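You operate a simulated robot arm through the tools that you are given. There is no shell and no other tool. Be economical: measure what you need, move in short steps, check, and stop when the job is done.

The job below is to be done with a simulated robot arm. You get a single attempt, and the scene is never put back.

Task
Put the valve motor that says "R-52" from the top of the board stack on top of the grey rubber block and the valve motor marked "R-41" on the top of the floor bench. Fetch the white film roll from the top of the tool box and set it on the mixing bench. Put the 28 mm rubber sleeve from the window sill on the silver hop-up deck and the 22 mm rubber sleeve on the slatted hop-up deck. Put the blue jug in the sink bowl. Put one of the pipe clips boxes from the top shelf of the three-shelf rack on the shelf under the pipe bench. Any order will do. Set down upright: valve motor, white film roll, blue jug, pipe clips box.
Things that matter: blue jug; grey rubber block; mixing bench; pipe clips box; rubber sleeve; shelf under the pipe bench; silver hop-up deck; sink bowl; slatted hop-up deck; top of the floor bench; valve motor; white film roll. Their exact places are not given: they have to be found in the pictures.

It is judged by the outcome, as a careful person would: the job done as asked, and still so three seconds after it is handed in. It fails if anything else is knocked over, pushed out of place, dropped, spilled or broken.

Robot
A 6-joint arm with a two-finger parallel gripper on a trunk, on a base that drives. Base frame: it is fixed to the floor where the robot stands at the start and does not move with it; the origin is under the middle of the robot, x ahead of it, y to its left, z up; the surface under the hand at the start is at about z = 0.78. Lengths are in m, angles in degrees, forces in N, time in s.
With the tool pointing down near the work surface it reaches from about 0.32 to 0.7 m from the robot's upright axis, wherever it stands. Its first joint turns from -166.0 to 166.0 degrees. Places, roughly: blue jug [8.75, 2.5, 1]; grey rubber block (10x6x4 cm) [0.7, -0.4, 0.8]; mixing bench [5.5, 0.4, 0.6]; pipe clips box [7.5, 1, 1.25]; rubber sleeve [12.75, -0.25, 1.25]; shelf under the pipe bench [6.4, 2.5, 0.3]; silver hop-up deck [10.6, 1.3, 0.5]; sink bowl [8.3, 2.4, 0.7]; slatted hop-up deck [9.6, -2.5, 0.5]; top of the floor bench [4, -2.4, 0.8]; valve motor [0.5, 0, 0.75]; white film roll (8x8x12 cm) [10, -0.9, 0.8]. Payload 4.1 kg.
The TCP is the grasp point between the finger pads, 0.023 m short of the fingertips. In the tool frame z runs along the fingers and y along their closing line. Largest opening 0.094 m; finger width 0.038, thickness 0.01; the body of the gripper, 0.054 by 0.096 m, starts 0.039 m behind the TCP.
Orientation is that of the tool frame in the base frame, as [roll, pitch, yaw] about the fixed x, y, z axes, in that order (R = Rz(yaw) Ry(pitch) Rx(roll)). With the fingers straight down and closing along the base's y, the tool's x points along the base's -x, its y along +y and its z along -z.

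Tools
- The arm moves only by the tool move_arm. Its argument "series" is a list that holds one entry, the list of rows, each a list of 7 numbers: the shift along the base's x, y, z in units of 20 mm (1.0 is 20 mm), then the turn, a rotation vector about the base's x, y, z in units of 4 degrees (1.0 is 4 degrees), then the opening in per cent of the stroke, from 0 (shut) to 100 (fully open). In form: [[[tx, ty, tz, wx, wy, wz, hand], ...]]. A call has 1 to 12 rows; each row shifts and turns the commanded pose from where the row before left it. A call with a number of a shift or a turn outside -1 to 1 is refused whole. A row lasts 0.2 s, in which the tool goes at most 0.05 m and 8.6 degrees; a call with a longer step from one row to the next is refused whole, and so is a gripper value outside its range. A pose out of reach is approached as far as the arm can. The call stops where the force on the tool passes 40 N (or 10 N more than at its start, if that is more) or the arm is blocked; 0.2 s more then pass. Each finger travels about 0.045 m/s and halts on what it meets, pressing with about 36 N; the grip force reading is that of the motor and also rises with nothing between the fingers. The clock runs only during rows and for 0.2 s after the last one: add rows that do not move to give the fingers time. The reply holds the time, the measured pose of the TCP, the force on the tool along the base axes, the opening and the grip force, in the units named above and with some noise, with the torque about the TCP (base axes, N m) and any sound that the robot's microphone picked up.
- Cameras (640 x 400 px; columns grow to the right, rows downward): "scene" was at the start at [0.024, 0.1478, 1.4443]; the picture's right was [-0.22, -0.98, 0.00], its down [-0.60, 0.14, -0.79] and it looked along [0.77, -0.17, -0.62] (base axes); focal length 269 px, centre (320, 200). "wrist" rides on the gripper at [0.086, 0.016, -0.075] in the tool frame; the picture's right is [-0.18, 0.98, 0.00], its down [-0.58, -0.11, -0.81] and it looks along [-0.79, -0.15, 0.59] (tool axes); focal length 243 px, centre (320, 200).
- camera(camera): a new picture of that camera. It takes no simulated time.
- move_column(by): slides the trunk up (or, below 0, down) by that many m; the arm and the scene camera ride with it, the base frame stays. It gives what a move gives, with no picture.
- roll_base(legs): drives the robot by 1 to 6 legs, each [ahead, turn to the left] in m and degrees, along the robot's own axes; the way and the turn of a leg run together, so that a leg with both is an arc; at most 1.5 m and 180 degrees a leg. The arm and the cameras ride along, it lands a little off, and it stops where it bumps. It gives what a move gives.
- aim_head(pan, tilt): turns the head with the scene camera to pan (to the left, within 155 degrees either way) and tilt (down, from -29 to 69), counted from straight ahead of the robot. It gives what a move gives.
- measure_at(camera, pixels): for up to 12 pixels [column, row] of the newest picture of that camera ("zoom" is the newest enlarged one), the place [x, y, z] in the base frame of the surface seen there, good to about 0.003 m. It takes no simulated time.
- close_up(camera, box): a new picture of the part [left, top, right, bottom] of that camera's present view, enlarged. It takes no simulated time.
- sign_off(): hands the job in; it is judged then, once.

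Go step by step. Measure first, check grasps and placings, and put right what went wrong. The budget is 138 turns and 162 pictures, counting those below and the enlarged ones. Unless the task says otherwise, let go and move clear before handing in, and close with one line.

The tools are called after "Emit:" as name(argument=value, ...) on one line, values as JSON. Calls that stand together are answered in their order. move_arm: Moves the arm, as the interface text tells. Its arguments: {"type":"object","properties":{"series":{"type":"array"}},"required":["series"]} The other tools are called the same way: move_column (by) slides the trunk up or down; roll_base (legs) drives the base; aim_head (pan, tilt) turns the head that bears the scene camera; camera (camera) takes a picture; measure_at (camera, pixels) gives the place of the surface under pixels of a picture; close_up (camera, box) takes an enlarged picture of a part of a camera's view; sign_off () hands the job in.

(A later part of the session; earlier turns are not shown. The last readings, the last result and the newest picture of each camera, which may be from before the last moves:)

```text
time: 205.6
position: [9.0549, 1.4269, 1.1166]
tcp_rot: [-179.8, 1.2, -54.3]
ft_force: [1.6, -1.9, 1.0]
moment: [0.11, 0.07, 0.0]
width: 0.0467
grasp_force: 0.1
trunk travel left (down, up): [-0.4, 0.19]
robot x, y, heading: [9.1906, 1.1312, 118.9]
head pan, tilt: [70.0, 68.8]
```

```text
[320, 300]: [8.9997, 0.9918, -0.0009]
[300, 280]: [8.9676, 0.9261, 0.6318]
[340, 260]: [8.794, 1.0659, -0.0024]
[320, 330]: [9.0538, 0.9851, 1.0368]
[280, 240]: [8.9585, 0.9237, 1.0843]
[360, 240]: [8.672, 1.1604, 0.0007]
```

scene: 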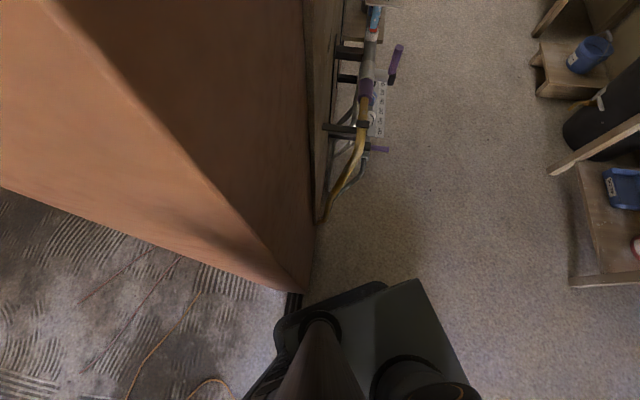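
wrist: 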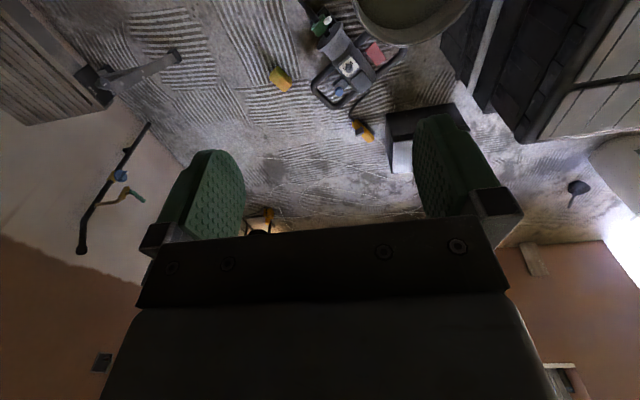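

Emit:
aim_head(pan=-75, tilt=65)

Emit:
camera(camera="scene")

Emit:
measure_at(camera="scene", pixels=[[365, 145], [400, 150], [345, 200], [380, 142], [352, 180], [328, 222], [340, 225], [360, 205], [410, 155]])

Emit:
close_up(camera="scene", box=[300, 110, 440, 260])

```text
time: 207.9
position: [9.0469, 1.4456, 1.1078]
tcp_rot: [179.9, -0.2, -54.6]
ft_force: [-0.6, 1.0, -0.2]
moment: [0.01, -0.01, 0.0]
width: 0.0468
grasp_force: 0.1
trunk travel left (down, up): [-0.4, 0.19]
robot x, y, heading: [9.1894, 1.1344, 118.4]
head pan, tilt: [-75.0, 65.0]
```

```text
97 pictures are left
```

scene: 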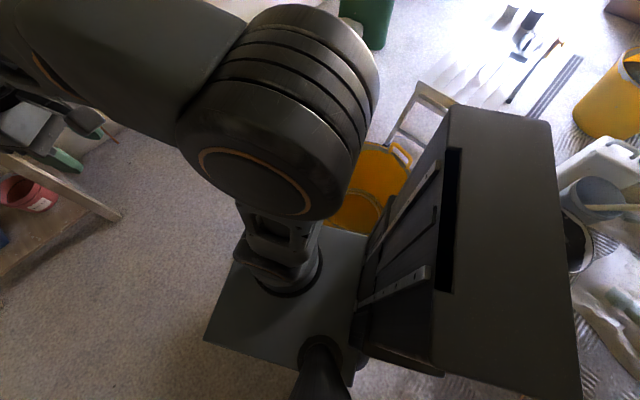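

```text
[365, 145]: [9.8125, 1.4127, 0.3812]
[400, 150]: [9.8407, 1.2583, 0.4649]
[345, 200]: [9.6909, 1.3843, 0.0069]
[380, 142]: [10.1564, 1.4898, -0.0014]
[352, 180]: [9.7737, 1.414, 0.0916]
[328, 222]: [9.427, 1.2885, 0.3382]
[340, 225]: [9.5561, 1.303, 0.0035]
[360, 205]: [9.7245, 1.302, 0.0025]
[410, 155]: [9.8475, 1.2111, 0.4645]
```

```text
2.67 times, centred on (370, 185) of scene
```

zoom: 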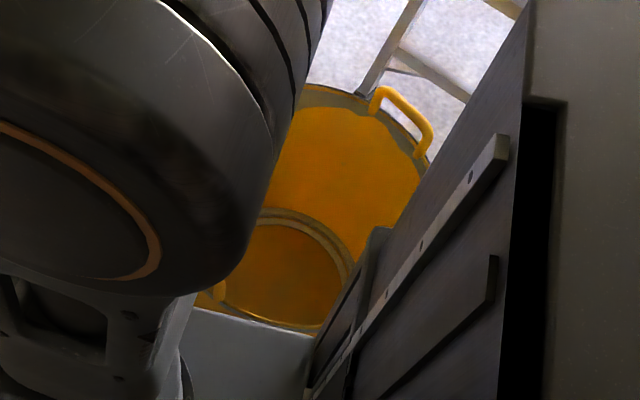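

The bucket has not moved; I seem to graze its handle with ~1 cm to spare at the wall. Shift ~1 cm to the left and continue.

Emit:
roll_base(legs=[[-0.22, 0], [0, 2.5], [0.22, 0], [0, -2.5], [0.4, 0]])

```text
time: 213.8
position: [8.8484, 1.7899, 1.1082]
tcp_rot: [-180.0, 0.0, -54.3]
ft_force: [-0.2, -0.1, -0.4]
moment: [0.01, 0.0, -0.01]
width: 0.047
grasp_force: 0.1
trunk travel left (down, up): [-0.4, 0.19]
robot x, y, heading: [8.9934, 1.4785, 118.6]
head pan, tilt: [-75.0, 65.0]
```

Through. In this room I can do the jug and the clips box now. Look at the sink.

Emit:
roll_base(legs=[[0, -28.6]])

Emit:
aim_head(pan=25, tilt=40)

Emit:
camera(camera="scene")

```text
time: 215.6
position: [9.0158, 1.8216, 1.1082]
tcp_rot: [-180.0, 0.0, -83.1]
ft_force: [-0.2, 0.8, -0.1]
moment: [-0.01, 0.03, 0.02]
width: 0.0472
grasp_force: 0.0
trunk travel left (down, up): [-0.4, 0.19]
robot x, y, heading: [8.9936, 1.4783, 89.6]
head pan, tilt: [-75.0, 65.0]
```

```text
time: 217.4
position: [9.0153, 1.821, 1.1084]
tcp_rot: [-179.9, 0.1, -83.1]
ft_force: [0.6, 0.3, 0.8]
moment: [-0.01, -0.02, 0.03]
width: 0.0469
grasp_force: 0.0
trunk travel left (down, up): [-0.4, 0.19]
robot x, y, heading: [8.9947, 1.4827, 89.8]
head pan, tilt: [25.0, 40.0]
```

```text
95 pictures are left
```

scene: 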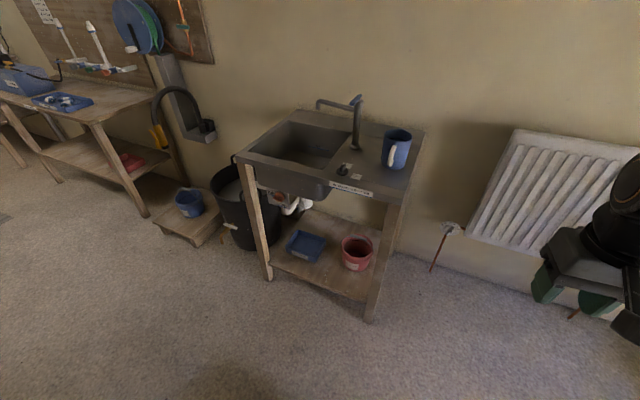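

Emit:
close_up(camera="scene", box=[230, 80, 440, 212])

Emit:
measure_at(camera="zoom", pixels=[[505, 160], [545, 160], [525, 150], [510, 255], [520, 180], [482, 235], [200, 200], [280, 240], [300, 180], [100, 210], [370, 340], [210, 130]])

Emit:
measure_at(camera="zoom", pixels=[[395, 70], [280, 70], [340, 250], [545, 320], [560, 200], [60, 230], [350, 265], [250, 330], [478, 250], [492, 200], [550, 200], [170, 240]])

```text
3.03 times, centred on (335, 146) of scene
```

zoom: 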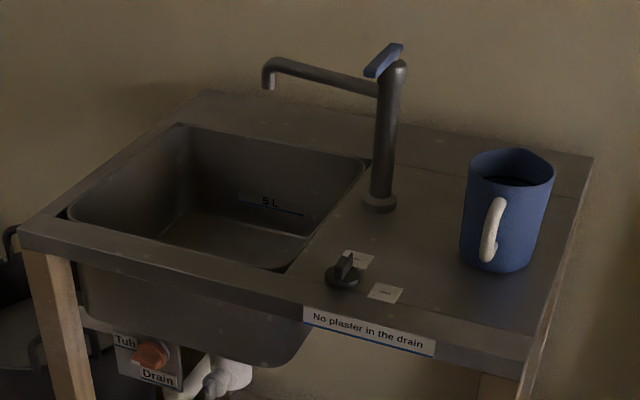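

```text
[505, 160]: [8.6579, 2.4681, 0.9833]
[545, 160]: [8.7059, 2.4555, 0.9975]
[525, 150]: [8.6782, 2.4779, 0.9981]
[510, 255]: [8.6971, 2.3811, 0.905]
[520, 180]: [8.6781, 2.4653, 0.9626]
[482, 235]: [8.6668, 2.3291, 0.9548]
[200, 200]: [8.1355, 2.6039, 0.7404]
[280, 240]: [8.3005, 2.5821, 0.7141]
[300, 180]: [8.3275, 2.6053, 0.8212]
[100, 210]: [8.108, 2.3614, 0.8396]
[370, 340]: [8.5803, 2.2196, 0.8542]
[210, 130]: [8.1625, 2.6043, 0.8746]
```

```text
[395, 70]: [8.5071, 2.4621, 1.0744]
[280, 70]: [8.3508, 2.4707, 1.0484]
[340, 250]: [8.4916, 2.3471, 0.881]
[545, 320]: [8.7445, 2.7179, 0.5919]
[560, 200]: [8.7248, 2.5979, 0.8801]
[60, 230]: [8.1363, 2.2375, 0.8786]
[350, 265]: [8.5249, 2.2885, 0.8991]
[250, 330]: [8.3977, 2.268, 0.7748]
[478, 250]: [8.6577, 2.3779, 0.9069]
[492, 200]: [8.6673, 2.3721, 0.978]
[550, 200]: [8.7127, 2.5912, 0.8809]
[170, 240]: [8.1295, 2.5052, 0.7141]
```

Bowl floor z≈0.714 (x 8.11–8.47, y 2.28–2.6), tap spout at (8.35,2.47,1.05). Jug near (8.68,2.42), top 1.0. Move to (8.45,1.85) facing the sink.

Emit:
roll_base(legs=[[0.2, 0], [0, 90], [0.545, 0], [0, -90], [0.17, 0]])

Emit:
aim_head(pan=-5, tilt=45)

Emit:
camera(camera="scene")

Emit:
camera(camera="wrist")

```text
time: 230.4
position: [8.468, 2.1893, 1.1084]
tcp_rot: [-180.0, 0.0, -83.1]
ft_force: [-0.1, 0.4, -0.5]
moment: [0.0, 0.0, 0.0]
width: 0.047
grasp_force: 0.1
trunk travel left (down, up): [-0.4, 0.19]
robot x, y, heading: [8.4447, 1.8496, 89.7]
head pan, tilt: [25.0, 40.0]
```

```text
time: 231.4
position: [8.4672, 2.1902, 1.1088]
tcp_rot: [-179.9, -0.1, -83.2]
ft_force: [-0.3, -0.7, -0.8]
moment: [-0.03, 0.02, -0.04]
width: 0.0471
grasp_force: 0.1
trunk travel left (down, up): [-0.4, 0.19]
robot x, y, heading: [8.4427, 1.8469, 89.5]
head pan, tilt: [-5.0, 45.0]
```

```text
93 pictures are left
```

scene: 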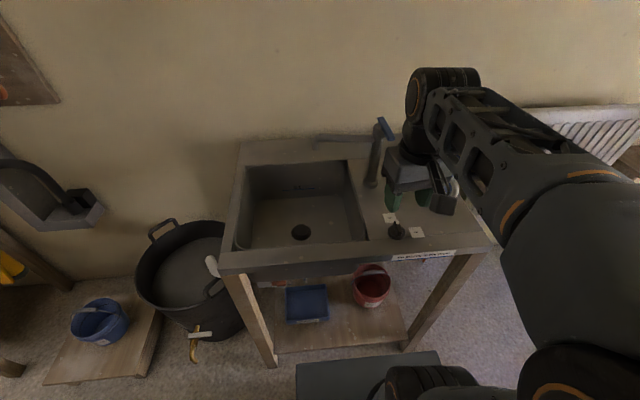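

```text
92 pictures are left
```

wrist: 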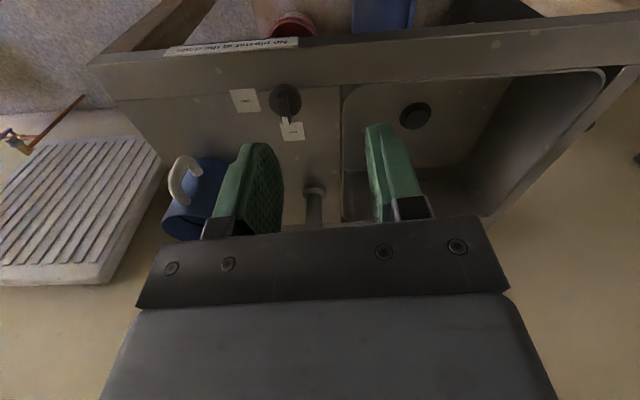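

Move the hand right and up, square it, open it, and view the jug from the wrist.

Emit:
move_arm(series=[[[0.5, 0, 1, 0, 0, 0, 100], [1, 0, 1, 0, 0, 0, 100], [1, 0, 0.5, 0, 0, -1, 100], [1, 0, 0, 0, 0, -0.7, 100], [1, 0, 0, 0, 0, 0, 100], [1, 0, 0, 0, 0, 0, 100], [1, 0, 0, 0, 0, 0, 100], [1, 0, 0, 0, 0, 0, 100], [1, 0, 0, 0, 0, 0, 100], [1, 0, 0, 0, 0, 0, 100], [1, 0, 0, 0, 0, 0, 100]]])

Emit:
camera(camera="wrist")

Emit:
camera(camera="scene")

```text
time: 233.8
position: [8.678, 2.1887, 1.1583]
tcp_rot: [-179.9, 0.0, -89.9]
ft_force: [0.0, -0.2, 0.0]
moment: [-0.02, -0.01, 0.02]
width: 0.0938
grasp_force: 0.2
trunk travel left (down, up): [-0.4, 0.19]
robot x, y, heading: [8.4409, 1.848, 89.6]
head pan, tilt: [-5.0, 45.0]
```

```text
91 pictures are left
```

wrist: 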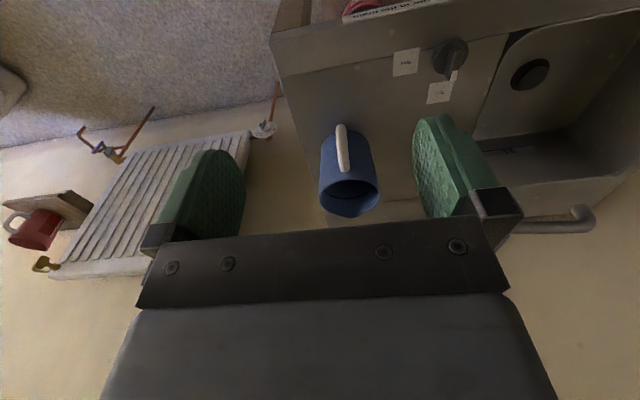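

```text
90 pictures are left
```

scene: 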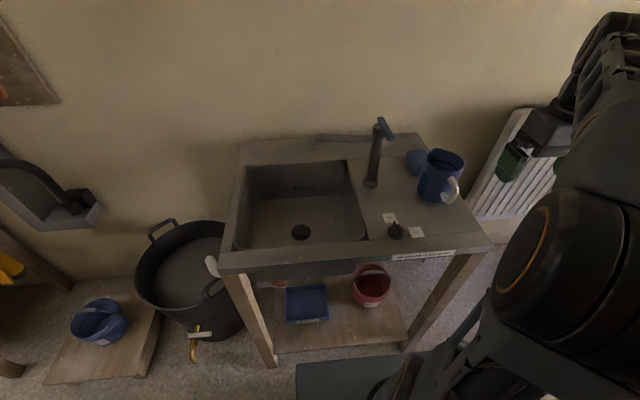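

Emit:
close_up(camera="scene", box=[350, 110, 490, 220])

Emit:
measure_at(camera="zoom", pixels=[[360, 195], [500, 205], [350, 250], [440, 200], [430, 270], [505, 310], [300, 210], [425, 180], [410, 400], [470, 180], [485, 340]])

Emit:
measure_at(camera="wrist", pixels=[[322, 185], [378, 185], [350, 175], [350, 212], [322, 150], [372, 150], [342, 150], [340, 130], [350, 193], [575, 215]])

```text
3.64 times, centred on (420, 165) of scene
```

zoom: 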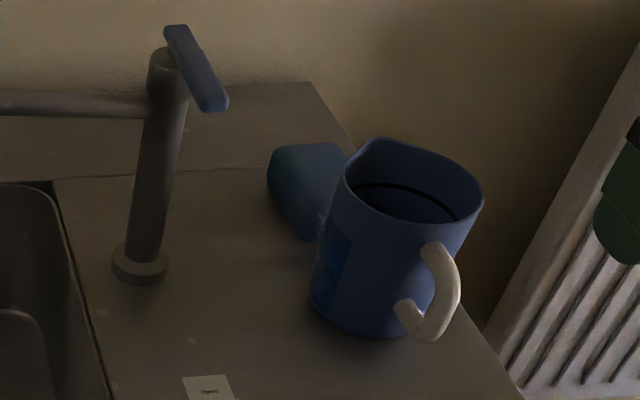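

```text
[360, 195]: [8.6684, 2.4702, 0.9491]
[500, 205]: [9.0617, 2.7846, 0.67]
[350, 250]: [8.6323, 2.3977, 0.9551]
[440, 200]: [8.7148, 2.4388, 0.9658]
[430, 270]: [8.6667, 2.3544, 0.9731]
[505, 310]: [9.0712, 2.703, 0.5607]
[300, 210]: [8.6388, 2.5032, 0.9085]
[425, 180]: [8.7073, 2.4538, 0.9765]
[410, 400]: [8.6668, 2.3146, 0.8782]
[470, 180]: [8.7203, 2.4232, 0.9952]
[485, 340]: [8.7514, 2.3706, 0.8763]
```

```text
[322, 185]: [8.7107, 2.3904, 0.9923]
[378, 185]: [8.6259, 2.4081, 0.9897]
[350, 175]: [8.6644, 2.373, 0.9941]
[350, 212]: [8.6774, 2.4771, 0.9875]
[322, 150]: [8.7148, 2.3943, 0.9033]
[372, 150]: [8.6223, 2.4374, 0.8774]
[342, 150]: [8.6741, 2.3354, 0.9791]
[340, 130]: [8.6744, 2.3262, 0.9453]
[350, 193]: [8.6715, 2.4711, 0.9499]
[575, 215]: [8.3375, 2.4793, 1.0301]
```

Emit:
close_up(camera="wrist", box=[290, 100, 410, 230])

Emit:
measure_at(camera="zoom", pixels=[[160, 270], [166, 262], [450, 262], [440, 262], [430, 200], [170, 200], [185, 150], [420, 150], [300, 360], [320, 225], [455, 280], [410, 345]])

```text
3.08 times, centred on (350, 165) of wrist
```

zoom: 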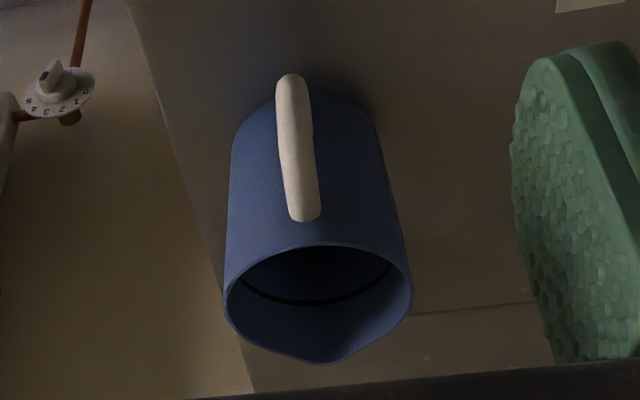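

```text
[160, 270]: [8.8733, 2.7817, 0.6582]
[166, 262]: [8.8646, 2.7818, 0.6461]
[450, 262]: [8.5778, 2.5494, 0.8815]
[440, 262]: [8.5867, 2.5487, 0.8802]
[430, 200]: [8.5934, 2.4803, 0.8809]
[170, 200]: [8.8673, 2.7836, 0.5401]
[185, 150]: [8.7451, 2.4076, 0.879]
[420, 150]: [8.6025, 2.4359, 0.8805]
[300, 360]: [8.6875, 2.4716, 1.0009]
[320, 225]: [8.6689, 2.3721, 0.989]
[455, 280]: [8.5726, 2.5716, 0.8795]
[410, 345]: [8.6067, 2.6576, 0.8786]
```

Emit:
measure_at(camera="zoom", pixels=[[229, 295], [408, 290], [232, 300], [404, 295], [235, 180], [380, 180], [240, 140], [372, 140], [240, 230], [395, 230], [325, 355], [316, 248]])

```text
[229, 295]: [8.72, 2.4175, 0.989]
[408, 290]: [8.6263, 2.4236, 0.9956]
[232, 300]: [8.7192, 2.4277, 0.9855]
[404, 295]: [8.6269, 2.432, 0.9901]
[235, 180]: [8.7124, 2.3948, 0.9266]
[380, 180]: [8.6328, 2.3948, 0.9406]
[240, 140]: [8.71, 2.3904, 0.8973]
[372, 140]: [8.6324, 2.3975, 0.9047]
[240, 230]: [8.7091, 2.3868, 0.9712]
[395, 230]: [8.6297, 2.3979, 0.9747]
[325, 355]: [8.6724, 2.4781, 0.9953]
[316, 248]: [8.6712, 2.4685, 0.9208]
```

The jug rim is ~94 mm wide—too wide for a body grip—so I'll grip its handle (at (8.674, 2.343), pointing to me). Measure the bowl details first.

Emit:
measure_at(camera="scene", pixels=[[300, 232], [292, 232], [308, 232], [240, 240], [364, 236], [300, 246], [260, 225], [270, 205], [330, 205], [345, 225], [300, 190], [255, 195]])

Emit:
move_arm(series=[[[0, 1, 0, 0, 0, 0, 60], [0, 1, 0, 0, 0, 0, 60], [0, 1, 0, 0, 0, 0, 60], [0, 1, 0, 0, 0, 0, 60], [0, 1, -0.5, 0, 0, 0, 60], [0, 1, -1, 0, 0, 0, 60], [0, 1, -1, 0, 0, 0, 60], [-0.2, 0.6, -1, 0, 0, 0, 60], [0, 0, -1, 0, 0, 0, 60]]])

Emit:
camera(camera="wrist")

Emit:
close_up(camera="scene", box=[350, 90, 510, 220])

```text
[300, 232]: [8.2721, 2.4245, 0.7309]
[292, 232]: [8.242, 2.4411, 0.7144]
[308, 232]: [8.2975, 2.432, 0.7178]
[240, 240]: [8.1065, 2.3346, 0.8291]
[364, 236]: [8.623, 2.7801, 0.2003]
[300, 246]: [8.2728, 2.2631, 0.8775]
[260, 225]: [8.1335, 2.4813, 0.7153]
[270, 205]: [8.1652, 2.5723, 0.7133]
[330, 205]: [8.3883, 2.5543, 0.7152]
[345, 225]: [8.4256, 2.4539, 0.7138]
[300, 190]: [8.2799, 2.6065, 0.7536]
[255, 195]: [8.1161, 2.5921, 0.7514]
```

```text
time: 235.8
position: [8.6733, 2.3415, 1.0677]
tcp_rot: [-180.0, -0.1, -90.0]
ft_force: [0.1, -0.8, 0.3]
moment: [0.04, -0.02, 0.01]
width: 0.0565
grasp_force: 0.1
trunk travel left (down, up): [-0.4, 0.19]
robot x, y, heading: [8.4434, 1.847, 89.6]
head pan, tilt: [-5.0, 45.0]
```

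```text
87 pictures are left
```

wrist: 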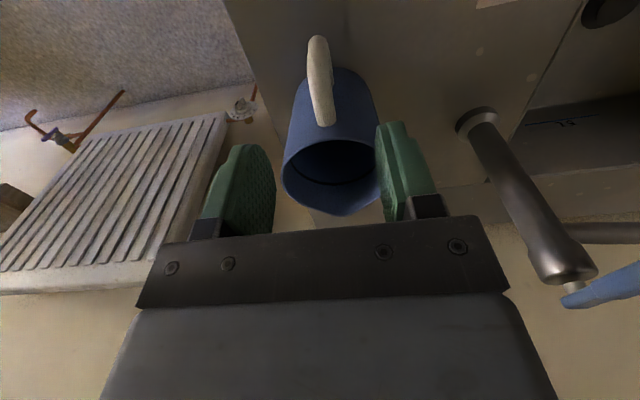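

```text
3.08 times, centred on (430, 155) of scene
```

zoom: 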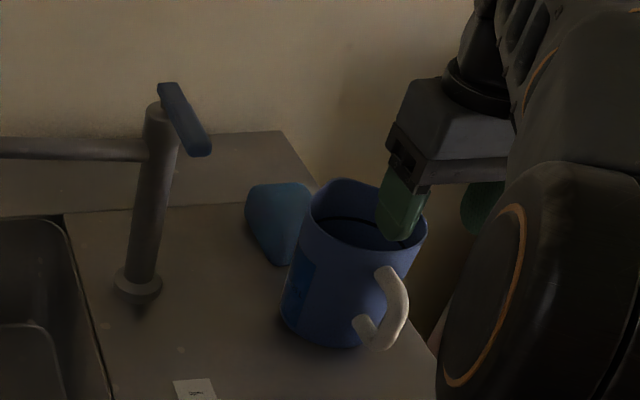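

Handle is centred between the fingers. Lower to z≈0.957 and close on it.

Emit:
move_arm(series=[[[0, -0.15, -1, 0, 0, 0, 60], [0, 0, -1, 0, 0, 0, 60], [0, 0, -1, 0, 0, 0, 60], [0, 0, -1, 0, 0, 0, 60], [0, 0, -1, 0, 0, 0, 60], [0, 0, -0.5, 0, 0, 0, 60]]])

Emit:
close_up(camera="scene", box=[350, 90, 510, 220])

Emit:
camera(camera="wrist")

```text
time: 237.2
position: [8.6733, 2.3386, 0.9575]
tcp_rot: [-180.0, 0.0, -89.9]
ft_force: [0.3, 0.2, -0.1]
moment: [0.05, 0.0, -0.02]
width: 0.0565
grasp_force: 0.1
trunk travel left (down, up): [-0.4, 0.19]
robot x, y, heading: [8.4434, 1.8446, 89.6]
head pan, tilt: [-5.0, 45.0]
```

```text
3.08 times, centred on (430, 155) of scene
```

zoom: 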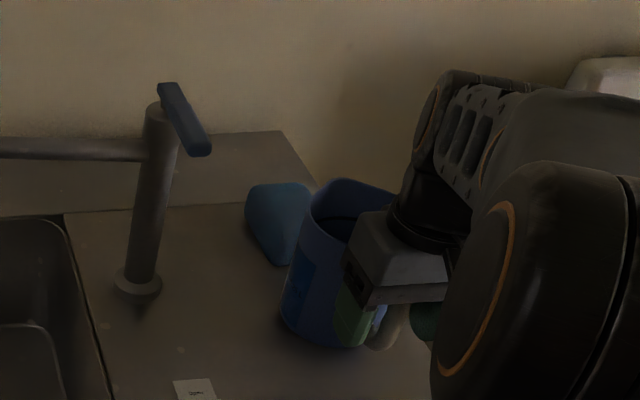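

```text
84 pictures are left
```

wrist: 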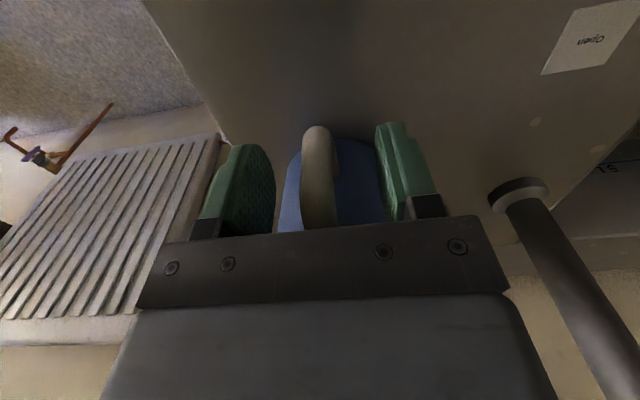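

Handle lies between the pads. Close and lift a little to test.

Emit:
move_arm(series=[[[0, 0, 0, 0, 0, 0, 20], [0, 0, 0, 0, 0, 0, 0], [0, 0, 0, 0, 0, 0, 0], [0, 0, 0, 0, 0, 0, 0], [0, 0, 0, 0, 0, 0, 0], [0, 0, 0.3, 0, 0, 0, 0], [0, 0, 0.5, 0, 0, 0, 0], [0, 0, 0.7, 0, 0, 0, 0], [0, 0, 0, 0, 0, 0, 0]]])

Emit:
camera(camera="wrist")

Emit:
close_up(camera="scene", box=[350, 90, 510, 220])

```text
time: 239.2
position: [8.6742, 2.338, 0.9883]
tcp_rot: [-180.0, -0.1, -90.0]
ft_force: [0.6, -0.3, -1.2]
moment: [-0.08, -0.02, 0.01]
width: 0.0157
grasp_force: 36.0
trunk travel left (down, up): [-0.4, 0.19]
robot x, y, heading: [8.4452, 1.8463, 89.4]
head pan, tilt: [-5.0, 45.0]
```

```text
83 pictures are left
```

wrist: 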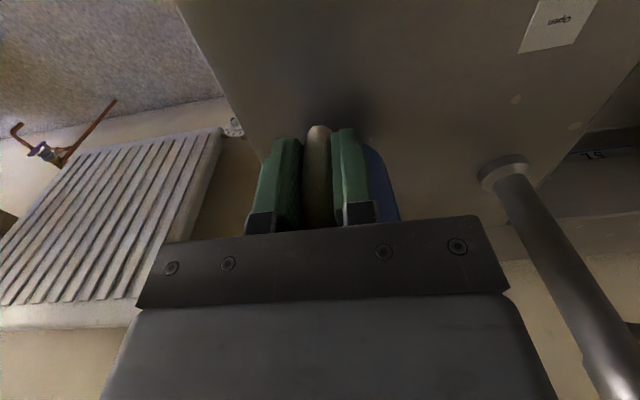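

```text
3.08 times, centred on (430, 155) of scene
```

zoom: 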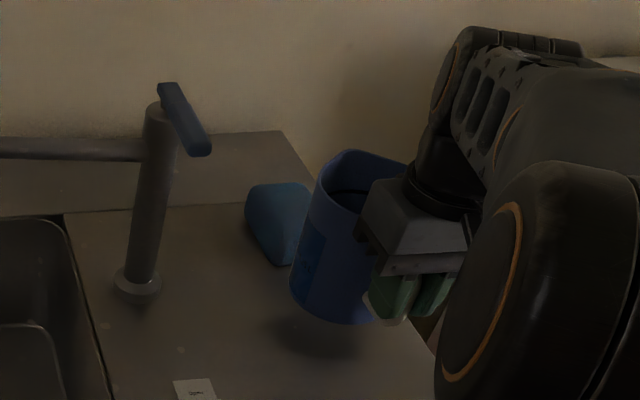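

Jug lifts cleanly and hangs upright. Carry it in front of the tap toward the bowl's left rear part (clear of the drain boss at (8.272,2.425)).

Emit:
move_arm(series=[[[0, -1, 0.5, 0, 0, 0, 0], [0, -1, 0.5, 0, 0, 0, 0], [0, -1, 0.5, 0, 0, 0, 0], [0, -1, 0.5, 0, 0, 0, 0], [0, -1, 0.5, 0, 0, 0, 0], [0, -1, 0.2, 0, 0, 0, 0], [-1, -1, 0, 0, 0, 0, 0], [-1, 0, 0, 0, 0, 0, 0], [-1, 0, 0, 0, 0, 0, 0], [-1, 0, 0, 0, 0, 0, 0], [-1, 0, 0, 0, 0, 0, 0], [-1, 0, 0, 0, 0, 0, 0]]])

Emit:
move_arm(series=[[[-1, 0, 0, 0, 0, 0, 0], [-1, 0, 0, 0, 0, 0, 0], [-1, 0, 0, 0, 0, 0, 0], [-1, 0, 0, 0, 0, 0, 0], [-1, 0, 0, 0, 0, 0, 0], [-1, 0, 0, 0, 0, 0, 0], [-1, 0, 0, 0, 0, 0, 0], [-1, 0, 0, 0, 0, 0, 0], [-1, 0, 0, 0, 0, 0, 0], [-1, 0, 0, 0, 0, 0, 0], [-1, 0, 0, 0, 0, 0, 0], [-1, 0, 0, 0, 0, 0, 0]]])

Emit:
move_arm(series=[[[-1, 0, 0, 0, 0, 0, 0], [-1, 0, 0, 0, 0, 0, 0], [-1, 0, 0, 0, 0, 0, 0], [-1, 0, 0, 0, 0, 0, 0], [-1, 0, 0, 0, 0, 0, 0], [-0.7, 0, 0, 0, 0, 0, 0]]])

Emit:
camera(camera="scene")

Emit:
camera(camera="wrist")

```text
time: 241.8
position: [8.5535, 2.1976, 1.0419]
tcp_rot: [180.0, -0.2, -90.0]
ft_force: [-0.3, 0.4, -1.4]
moment: [-0.09, -0.04, -0.01]
width: 0.0155
grasp_force: 36.0
trunk travel left (down, up): [-0.4, 0.19]
robot x, y, heading: [8.4429, 1.8462, 89.7]
head pan, tilt: [-5.0, 45.0]
```

```text
time: 244.4
position: [8.3145, 2.1976, 1.0433]
tcp_rot: [180.0, 0.0, -90.0]
ft_force: [0.4, 0.2, -1.1]
moment: [-0.12, -0.01, -0.01]
width: 0.0152
grasp_force: 34.9
trunk travel left (down, up): [-0.4, 0.19]
robot x, y, heading: [8.4438, 1.8502, 89.6]
head pan, tilt: [-5.0, 45.0]
```

```text
time: 245.8
position: [8.1988, 2.1977, 1.0432]
tcp_rot: [-180.0, 0.0, -90.0]
ft_force: [0.2, -0.7, -1.3]
moment: [-0.12, 0.03, 0.0]
width: 0.0152
grasp_force: 35.9
trunk travel left (down, up): [-0.4, 0.19]
robot x, y, heading: [8.4427, 1.8488, 89.6]
head pan, tilt: [-5.0, 45.0]
```

```text
81 pictures are left
```

scene: 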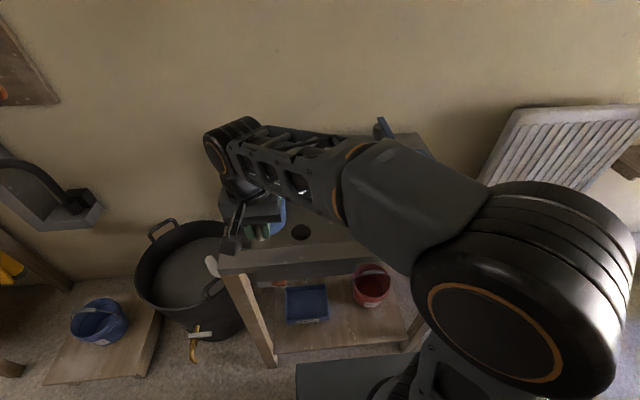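

```text
80 pictures are left
```

wrist: 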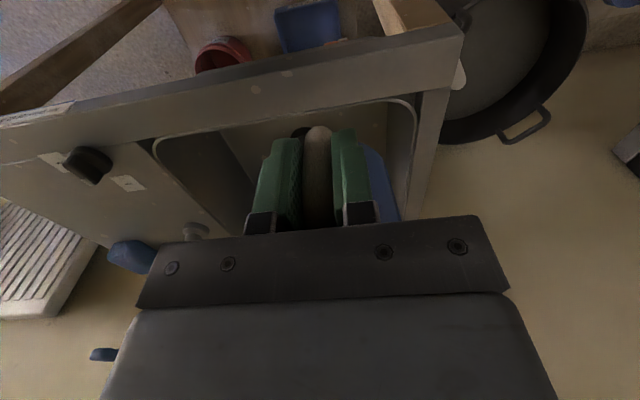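

Now forward over the bowl and down.

Emit:
move_arm(series=[[[0, 1, 0, 0, 0, 0, 0], [0, 1, 0, 0, 0, 0, 0], [0, 1, 0, 0, 0, 0, 0], [0, 1, 0, 0, 0, 0, 0], [0, 1, 0, 0, 0, 0, 0], [0, 1, 0, 0, 0, 0, 0], [0, 1, 0, 0, 0, 0, 0], [0, 1, 0, 0, 0, 0, 0], [0, 1, 0, 0, 0, 0, 0], [0, 1, 0, 0, 0, 0, 0], [0, 1, 0, 0, 0, 0, 0], [0, 0.2, 0, 0, 0, 0, 0]]])

Emit:
move_arm(series=[[[0, 0, -1, 0, 0, 0, 0], [0, 0, -1, 0, 0, 0, 0], [0, 0, -1, 0, 0, 0, 0], [0, 0, -1, 0, 0, 0, 0], [0, 0, -1, 0, 0, 0, 0], [0, 0, -1, 0, 0, 0, 0], [0, 0, -1, 0, 0, 0, 0], [0, 0, -1, 0, 0, 0, 0], [0, 0, -1, 0, 0, 0, 0], [0, 0, -1, 0, 0, 0, 0], [0, 0, -1, 0, 0, 0, 0], [0, 0, -1, 0, 0, 0, 0]]])

Emit:
camera(camera="wrist")

Emit:
camera(camera="scene")

```text
time: 248.4
position: [8.1996, 2.4231, 1.042]
tcp_rot: [-179.8, -0.2, -90.0]
ft_force: [-0.3, 0.5, -0.7]
moment: [-0.09, 0.0, -0.02]
width: 0.0153
grasp_force: 35.9
trunk travel left (down, up): [-0.4, 0.19]
robot x, y, heading: [8.4434, 1.8494, 89.7]
head pan, tilt: [-5.0, 45.0]
```

```text
time: 251.0
position: [8.1996, 2.4213, 0.8021]
tcp_rot: [179.9, -0.1, -90.0]
ft_force: [-1.1, 0.8, -1.4]
moment: [-0.06, 0.02, 0.02]
width: 0.0153
grasp_force: 36.6
trunk travel left (down, up): [-0.4, 0.19]
robot x, y, heading: [8.4422, 1.8511, 89.6]
head pan, tilt: [-5.0, 45.0]
```

```text
79 pictures are left
```

wrist: 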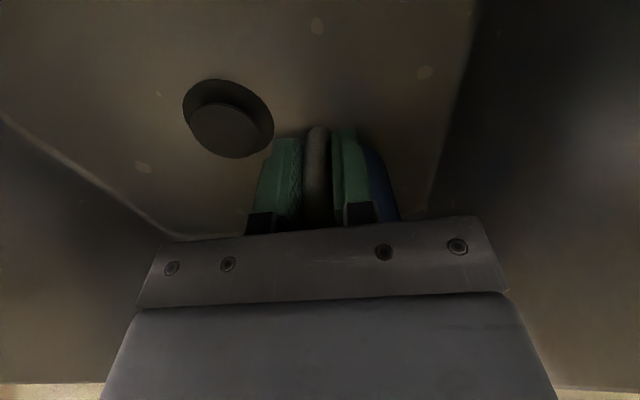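

```text
78 pictures are left
```

scene: 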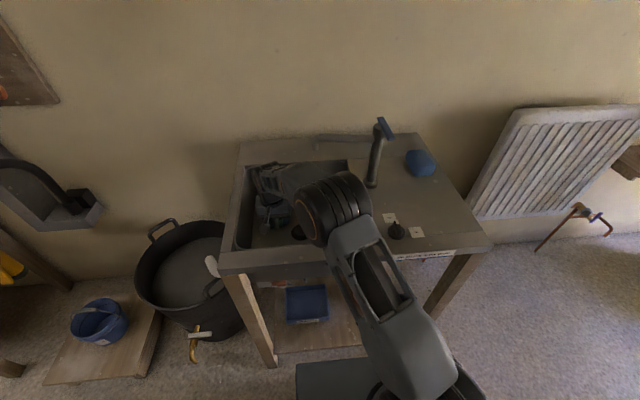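

Clear of the drain boss. Lower the last ~9 mm to contact.

Emit:
move_arm(series=[[[0, 0, -0.3, 0, 0, 0, 0], [0, 0, -0.15, 0, 0, 0, 0], [0, 0, -0.07, 0, 0, 0, 0]]])

```text
time: 251.8
position: [8.1996, 2.4213, 0.7929]
tcp_rot: [179.9, 0.1, -90.0]
ft_force: [1.0, -1.8, 5.6]
moment: [0.36, -0.04, -0.02]
width: 0.0154
grasp_force: 36.2
trunk travel left (down, up): [-0.4, 0.19]
robot x, y, heading: [8.4467, 1.8494, 89.6]
head pan, tilt: [-5.0, 45.0]
```

Contact. Release and rise straight up, then retreat.

Emit:
move_arm(series=[[[0, 0, 0, 0, 0, 0, 45], [0, 0, 0, 0, 0, 0, 45], [0, 0, 0, 0, 0, 0, 45], [0, 0, 1, 0, 0, 0, 45], [0, 0, 1, 0, 0, 0, 45], [0, 0, 1, 0, 0, 0, 45], [0, 0, 1, 0, 0, 0, 45], [0, 0, 1, 0, 0, 0, 45], [0, 0, 1, 0, 0, 0, 45], [0, 0, 1, 0, 0, 0, 45], [0, 0, 1, 0, 0, 0, 45], [0, 0, 1, 0, 0, 0, 45]]])

Emit:
camera(camera="wrist")

Emit:
move_arm(series=[[[0, 0, 1, 0, 0, 0, 45], [0, 0, 1, 0, 0, 0, 45], [0, 0, 1, 0, 0, 0, 45], [0, 0, 1, 0, 0, 0, 45], [0, -1, 1, 0, 0, 0, 45], [0, -1, 0, 0, 0, 0, 45], [0, -1, 0, 0, 0, 0, 45], [0, -1, 0, 0, 0, 0, 45], [0, -1, 0, 0, 0, 0, 45], [0, -1, 0, 0, 0, 0, 45], [0, -1, 0, 0, 0, 0, 45], [0, -1, 0, 0, 0, 0, 45]]])

Emit:
close_up(camera="scene", box=[210, 110, 450, 280])

Emit:
aim_head(pan=80, tilt=25)

Emit:
camera(camera="scene")

```text
time: 254.4
position: [8.2005, 2.422, 0.9722]
tcp_rot: [-180.0, 0.0, -90.0]
ft_force: [-0.4, 0.7, -0.1]
moment: [0.04, 0.0, 0.01]
width: 0.0426
grasp_force: 0.0
trunk travel left (down, up): [-0.4, 0.19]
robot x, y, heading: [8.4459, 1.8461, 89.6]
head pan, tilt: [-5.0, 45.0]
```

```text
77 pictures are left
```

wrist: 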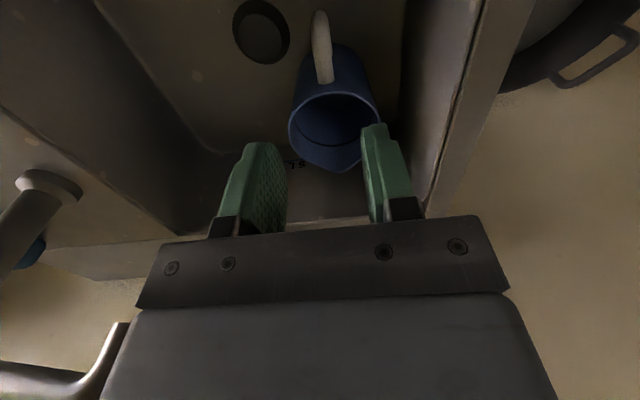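

```text
time: 257.0
position: [8.1996, 2.2622, 1.0716]
tcp_rot: [-180.0, -0.1, -90.1]
ft_force: [0.8, 0.3, 0.3]
moment: [0.01, -0.03, -0.03]
width: 0.0424
grasp_force: 0.2
trunk travel left (down, up): [-0.4, 0.19]
robot x, y, heading: [8.4429, 1.8506, 89.8]
head pan, tilt: [-5.0, 45.0]
```

```text
2.35 times, centred on (330, 195) of scene
```

zoom: 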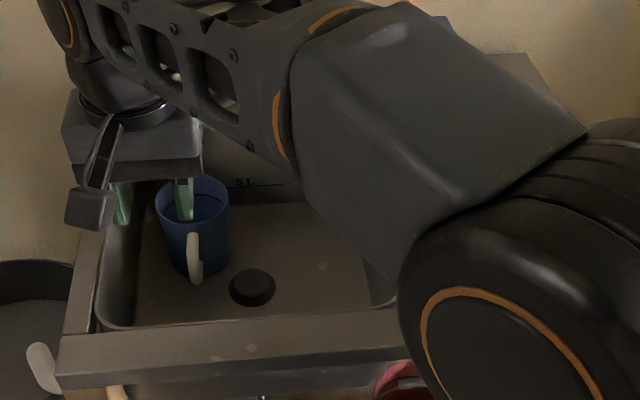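

```text
time: 258.6
position: [8.1986, 2.263, 1.0716]
tcp_rot: [180.0, 0.0, -90.1]
ft_force: [0.0, 0.0, -0.5]
moment: [-0.01, 0.01, 0.01]
width: 0.0423
grasp_force: 0.0
trunk travel left (down, up): [-0.4, 0.19]
robot x, y, heading: [8.4427, 1.849, 89.5]
head pan, tilt: [80.0, 25.0]
```

```text
75 pictures are left
```

scene: 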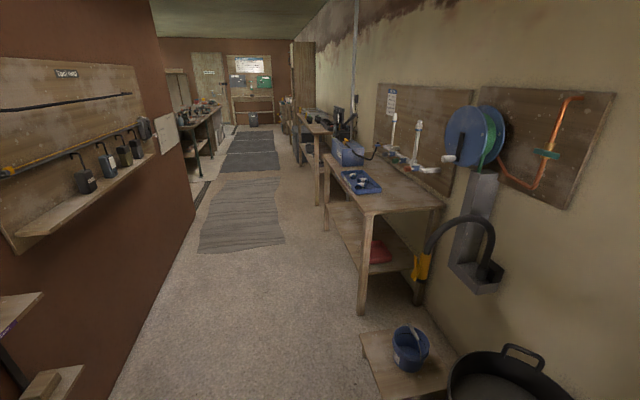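

Jug is upright in the bowl. Now find the three-shelf rack (pan ~130) and the pipe bench.

Emit:
aim_head(pan=128, tilt=20)

Emit:
camera(camera="scene")

```text
time: 259.8
position: [8.2001, 2.2624, 1.0717]
tcp_rot: [180.0, 0.0, -90.1]
ft_force: [-0.2, -0.7, -0.7]
moment: [0.01, 0.01, 0.0]
width: 0.0428
grasp_force: 0.1
trunk travel left (down, up): [-0.4, 0.19]
robot x, y, heading: [8.4408, 1.8472, 89.5]
head pan, tilt: [128.0, 20.0]
```

```text
74 pictures are left
```

scene: 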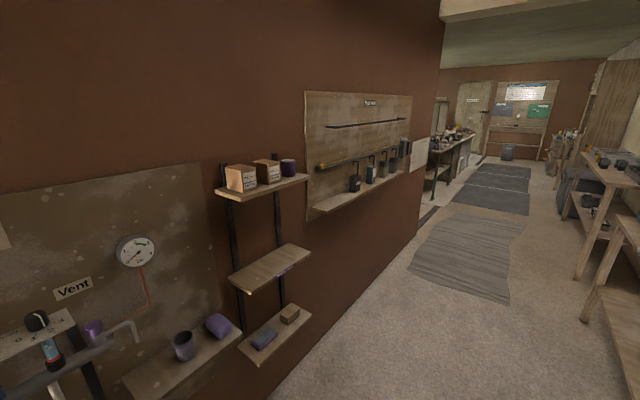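

Emit:
close_up(camera="scene", box=[205, 140, 325, 215])

Emit:
measure_at(camera="zoom", pixels=[[110, 170], [200, 160], [275, 170], [320, 120], [280, 115], [360, 115], [195, 240], [285, 215], [345, 190], [390, 200], [440, 150], [540, 185]])

Emit:
measure_at(camera="scene", pixels=[[230, 200], [305, 177], [270, 270], [275, 335], [330, 207], [600, 190], [620, 300], [585, 310], [610, 165], [270, 390]])

```text
5.33 times, centred on (265, 178) of scene
```

zoom: 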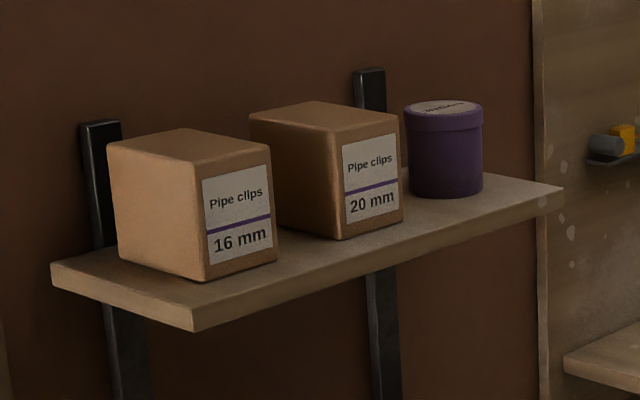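

```text
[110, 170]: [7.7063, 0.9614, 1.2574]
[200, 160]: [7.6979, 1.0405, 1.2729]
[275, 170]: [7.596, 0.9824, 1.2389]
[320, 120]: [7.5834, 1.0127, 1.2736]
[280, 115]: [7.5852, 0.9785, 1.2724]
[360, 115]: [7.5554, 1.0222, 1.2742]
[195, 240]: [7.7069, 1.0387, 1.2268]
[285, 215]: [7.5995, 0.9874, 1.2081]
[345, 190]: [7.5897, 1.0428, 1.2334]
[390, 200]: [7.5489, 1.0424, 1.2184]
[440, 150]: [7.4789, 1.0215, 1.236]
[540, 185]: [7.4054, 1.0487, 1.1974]
```

```text
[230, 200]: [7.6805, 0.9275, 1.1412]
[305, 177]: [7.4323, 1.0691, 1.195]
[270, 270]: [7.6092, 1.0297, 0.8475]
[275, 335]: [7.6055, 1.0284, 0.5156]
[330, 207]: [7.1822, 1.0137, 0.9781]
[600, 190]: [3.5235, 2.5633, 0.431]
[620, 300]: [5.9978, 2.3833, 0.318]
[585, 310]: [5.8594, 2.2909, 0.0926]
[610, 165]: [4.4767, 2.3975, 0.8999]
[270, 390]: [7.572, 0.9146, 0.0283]
```

Two pipe clips boxes are on the top shelf; the 16 mm one spans x≈7.64–7.706, y 0.96–1.04, z 1.197–1.273. Raise the trunk, retract the hand and drive in front of it.

Emit:
move_column(by=0.19)

Emit:
move_arm(series=[[[1, -0.3, 0, 0, 0, 0, 100], [1, -0.3, 0, 0, 0, 0, 100], [1, -0.3, 0, 0, 0, 0, 100], [1, -0.3, 0, 0, 0, 0, 100], [1, -0.3, 0, 0, 0, 0, 100], [1, -0.3, 0, 0, 0, 0, 100], [1, -0.3, 0, 0, 0, 0, 100], [1, -0.3, 0, 0, 0, 0, 100], [1, -0.3, 0, 0, 0, 0, 100], [1, -0.3, 0, 0, 0, 0, 100]]])

Emit:
roll_base(legs=[[-0.2, 0], [0, 90], [0.79, 0], [0, 90]])

Emit:
aim_head(pan=-5, tilt=40)

Emit:
camera(camera="scene")

Emit:
camera(camera="wrist")

```text
time: 261.8
position: [8.1986, 2.2633, 1.261]
tcp_rot: [179.9, 0.0, -90.0]
ft_force: [-0.1, 0.8, -0.3]
moment: [0.0, 0.02, 0.02]
width: 0.0423
grasp_force: 0.0
trunk travel left (down, up): [-0.59, 0.0]
robot x, y, heading: [8.441, 1.8462, 89.7]
head pan, tilt: [128.0, 20.0]
```

```text
time: 264.0
position: [8.3984, 2.2013, 1.2618]
tcp_rot: [-179.9, -0.1, -90.0]
ft_force: [0.0, -1.0, -0.2]
moment: [0.02, -0.01, 0.0]
width: 0.0942
grasp_force: 0.0
trunk travel left (down, up): [-0.59, 0.0]
robot x, y, heading: [8.4439, 1.8471, 89.8]
head pan, tilt: [128.0, 20.0]
```

```text
time: 277.1
position: [7.6946, 1.3091, 1.2622]
tcp_rot: [-180.0, 0.0, 89.3]
ft_force: [0.9, 0.2, -0.1]
moment: [0.0, -0.02, 0.02]
width: 0.0939
grasp_force: 0.0
trunk travel left (down, up): [-0.59, 0.0]
robot x, y, heading: [7.6537, 1.6645, -90.9]
head pan, tilt: [128.0, 20.0]
```

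```text
time: 279.2
position: [7.695, 1.3094, 1.2624]
tcp_rot: [-180.0, 0.0, 89.4]
ft_force: [-0.4, -0.3, -0.4]
moment: [0.0, 0.0, -0.01]
width: 0.0937
grasp_force: 0.0
trunk travel left (down, up): [-0.59, 0.0]
robot x, y, heading: [7.6529, 1.6625, -91.2]
head pan, tilt: [-5.0, 40.0]
```

```text
72 pictures are left
```

scene: 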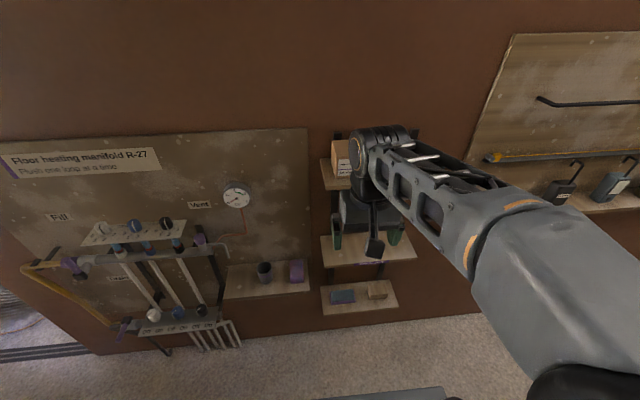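

```text
71 pictures are left
```

wrist: 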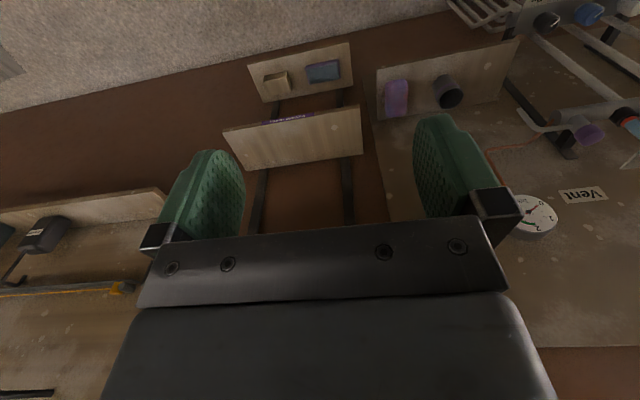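

Raise the hand to z≈1.38 and look at the boxes.

Emit:
move_arm(series=[[[0, 0, 1, 0, 0, 0, 100], [0, 0, 1, 0, 0, 0, 100], [0, 0, 1, 0, 0, 0, 100], [0, 0, 1, 0, 0, 0, 100], [0, 0, 1, 0, 0, 0, 100], [-1, 0, 1, 0, 0, 0, 100], [0, -1, 0, 0, 0, 0, 100], [0, -1, 0, 0, 0, 0, 100]]])

Emit:
camera(camera="wrist")

Emit:
camera(camera="scene")

```text
time: 281.0
position: [7.6745, 1.268, 1.3818]
tcp_rot: [180.0, 0.0, 89.4]
ft_force: [-0.2, -0.3, 0.2]
moment: [0.0, -0.01, -0.01]
width: 0.0941
grasp_force: 0.1
trunk travel left (down, up): [-0.59, 0.0]
robot x, y, heading: [7.6553, 1.6627, -91.1]
head pan, tilt: [-5.0, 40.0]
```

```text
70 pictures are left
```

wrist: 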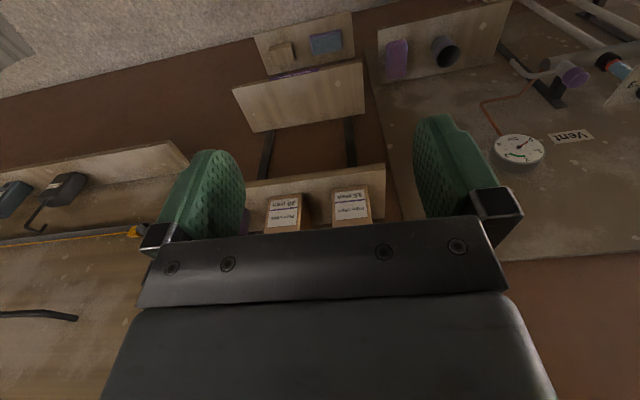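

```text
69 pictures are left
```

scene: 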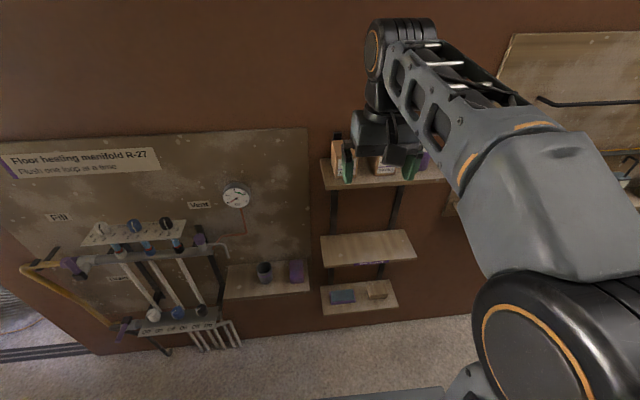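

Emit:
measure_at(camera="wrist", pixels=[[334, 215], [371, 215], [350, 222], [303, 215], [268, 215], [352, 195], [333, 195], [369, 195], [385, 200], [318, 210]])

Emit:
move_arm(series=[[[0, -1, 0, 0, 0, 0, 100], [0, -1, 0, 0, 0, 0, 100], [0, -1, 0, 0, 0, 0, 100], [0, -1, 0, 0, 0, 0, 100], [0, -1, 0, 0, 0, 0, 100], [0, -1, 0, 0, 0, 0, 100]]])

Emit:
camera(camera="wrist")

Emit:
close_up(camera="scene", box=[300, 90, 480, 210])

```text
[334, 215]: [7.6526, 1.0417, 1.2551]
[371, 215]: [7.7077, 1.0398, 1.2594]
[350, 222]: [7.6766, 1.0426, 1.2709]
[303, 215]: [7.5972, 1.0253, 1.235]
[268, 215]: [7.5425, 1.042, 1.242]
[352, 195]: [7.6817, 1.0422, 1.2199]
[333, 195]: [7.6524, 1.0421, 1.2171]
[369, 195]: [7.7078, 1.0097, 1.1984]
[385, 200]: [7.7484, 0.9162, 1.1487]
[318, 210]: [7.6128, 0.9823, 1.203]
```

```text
time: 282.4
position: [7.6755, 1.1477, 1.3811]
tcp_rot: [-180.0, -0.1, 89.3]
ft_force: [-0.6, -0.4, -0.3]
moment: [-0.02, 0.01, -0.02]
width: 0.0937
grasp_force: 0.0
trunk travel left (down, up): [-0.59, 0.0]
robot x, y, heading: [7.6559, 1.665, -90.9]
head pan, tilt: [-5.0, 40.0]
```

```text
68 pictures are left
```

wrist: 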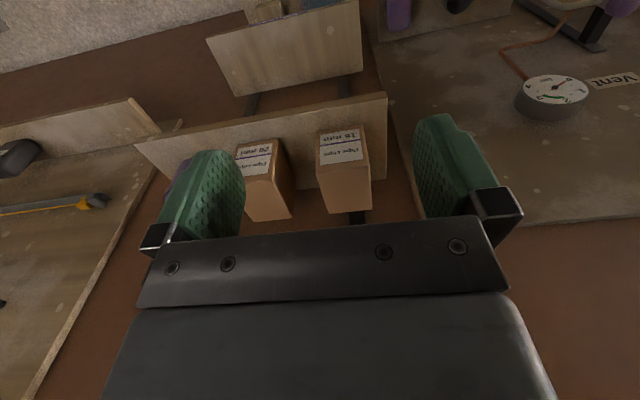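

```text
3.33 times, centred on (390, 150) of scene
```

zoom: 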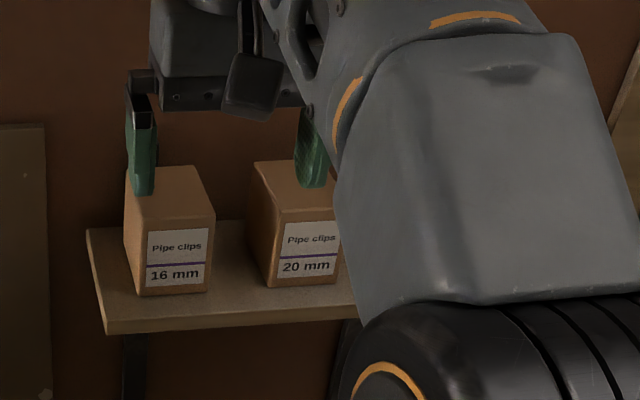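

Box centre is (7.680, 1.002). Move over it, then descend.

Emit:
move_arm(series=[[[0.25, -1, 0, 0, 0, 0, 90], [0, -1, 0, 0, 0, 0, 90], [0, -1, 0, 0, 0, 0, 90], [0, -1, 0, 0, 0, 0, 90], [0, -1, 0, 0, 0, 0, 90], [0, -1, 0, 0, 0, 0, 90], [0, -1, 0, 0, 0, 0, 90], [0, 0, -0.5, 0, 0, 0, 90], [0, 0, -1, 0, 0, 0, 90], [0, 0, -1, 0, 0, 0, 90]]])

Emit:
camera(camera="wrist")

Emit:
close_up(camera="scene", box=[300, 90, 480, 210])

```text
time: 284.6
position: [7.6766, 1.059, 1.2898]
tcp_rot: [179.9, 0.0, 89.3]
ft_force: [0.5, -0.9, 0.7]
moment: [0.01, -0.01, 0.03]
width: 0.0843
grasp_force: 0.1
out of reach, approached as far as the arm can: row 3, 4, 5, 6, 7
trunk travel left (down, up): [-0.59, 0.0]
robot x, y, heading: [7.6539, 1.6644, -90.9]
head pan, tilt: [-5.0, 40.0]
```

```text
66 pictures are left
```

wrist: 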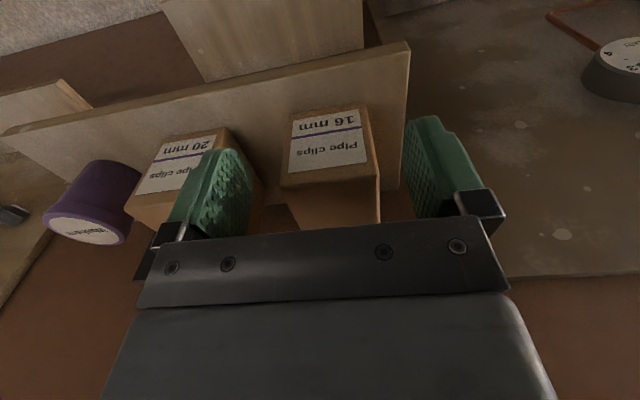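

```text
3.33 times, centred on (390, 150) of scene
```

zoom: 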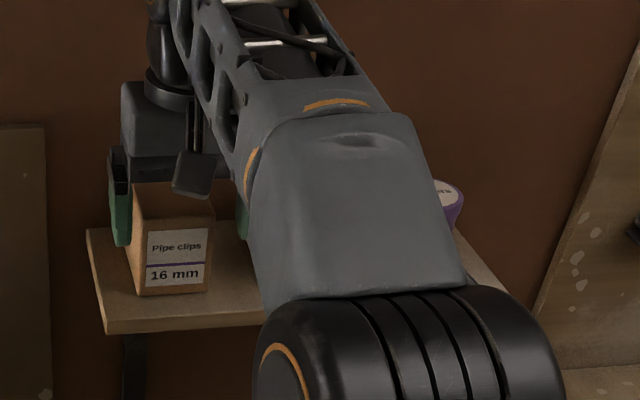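

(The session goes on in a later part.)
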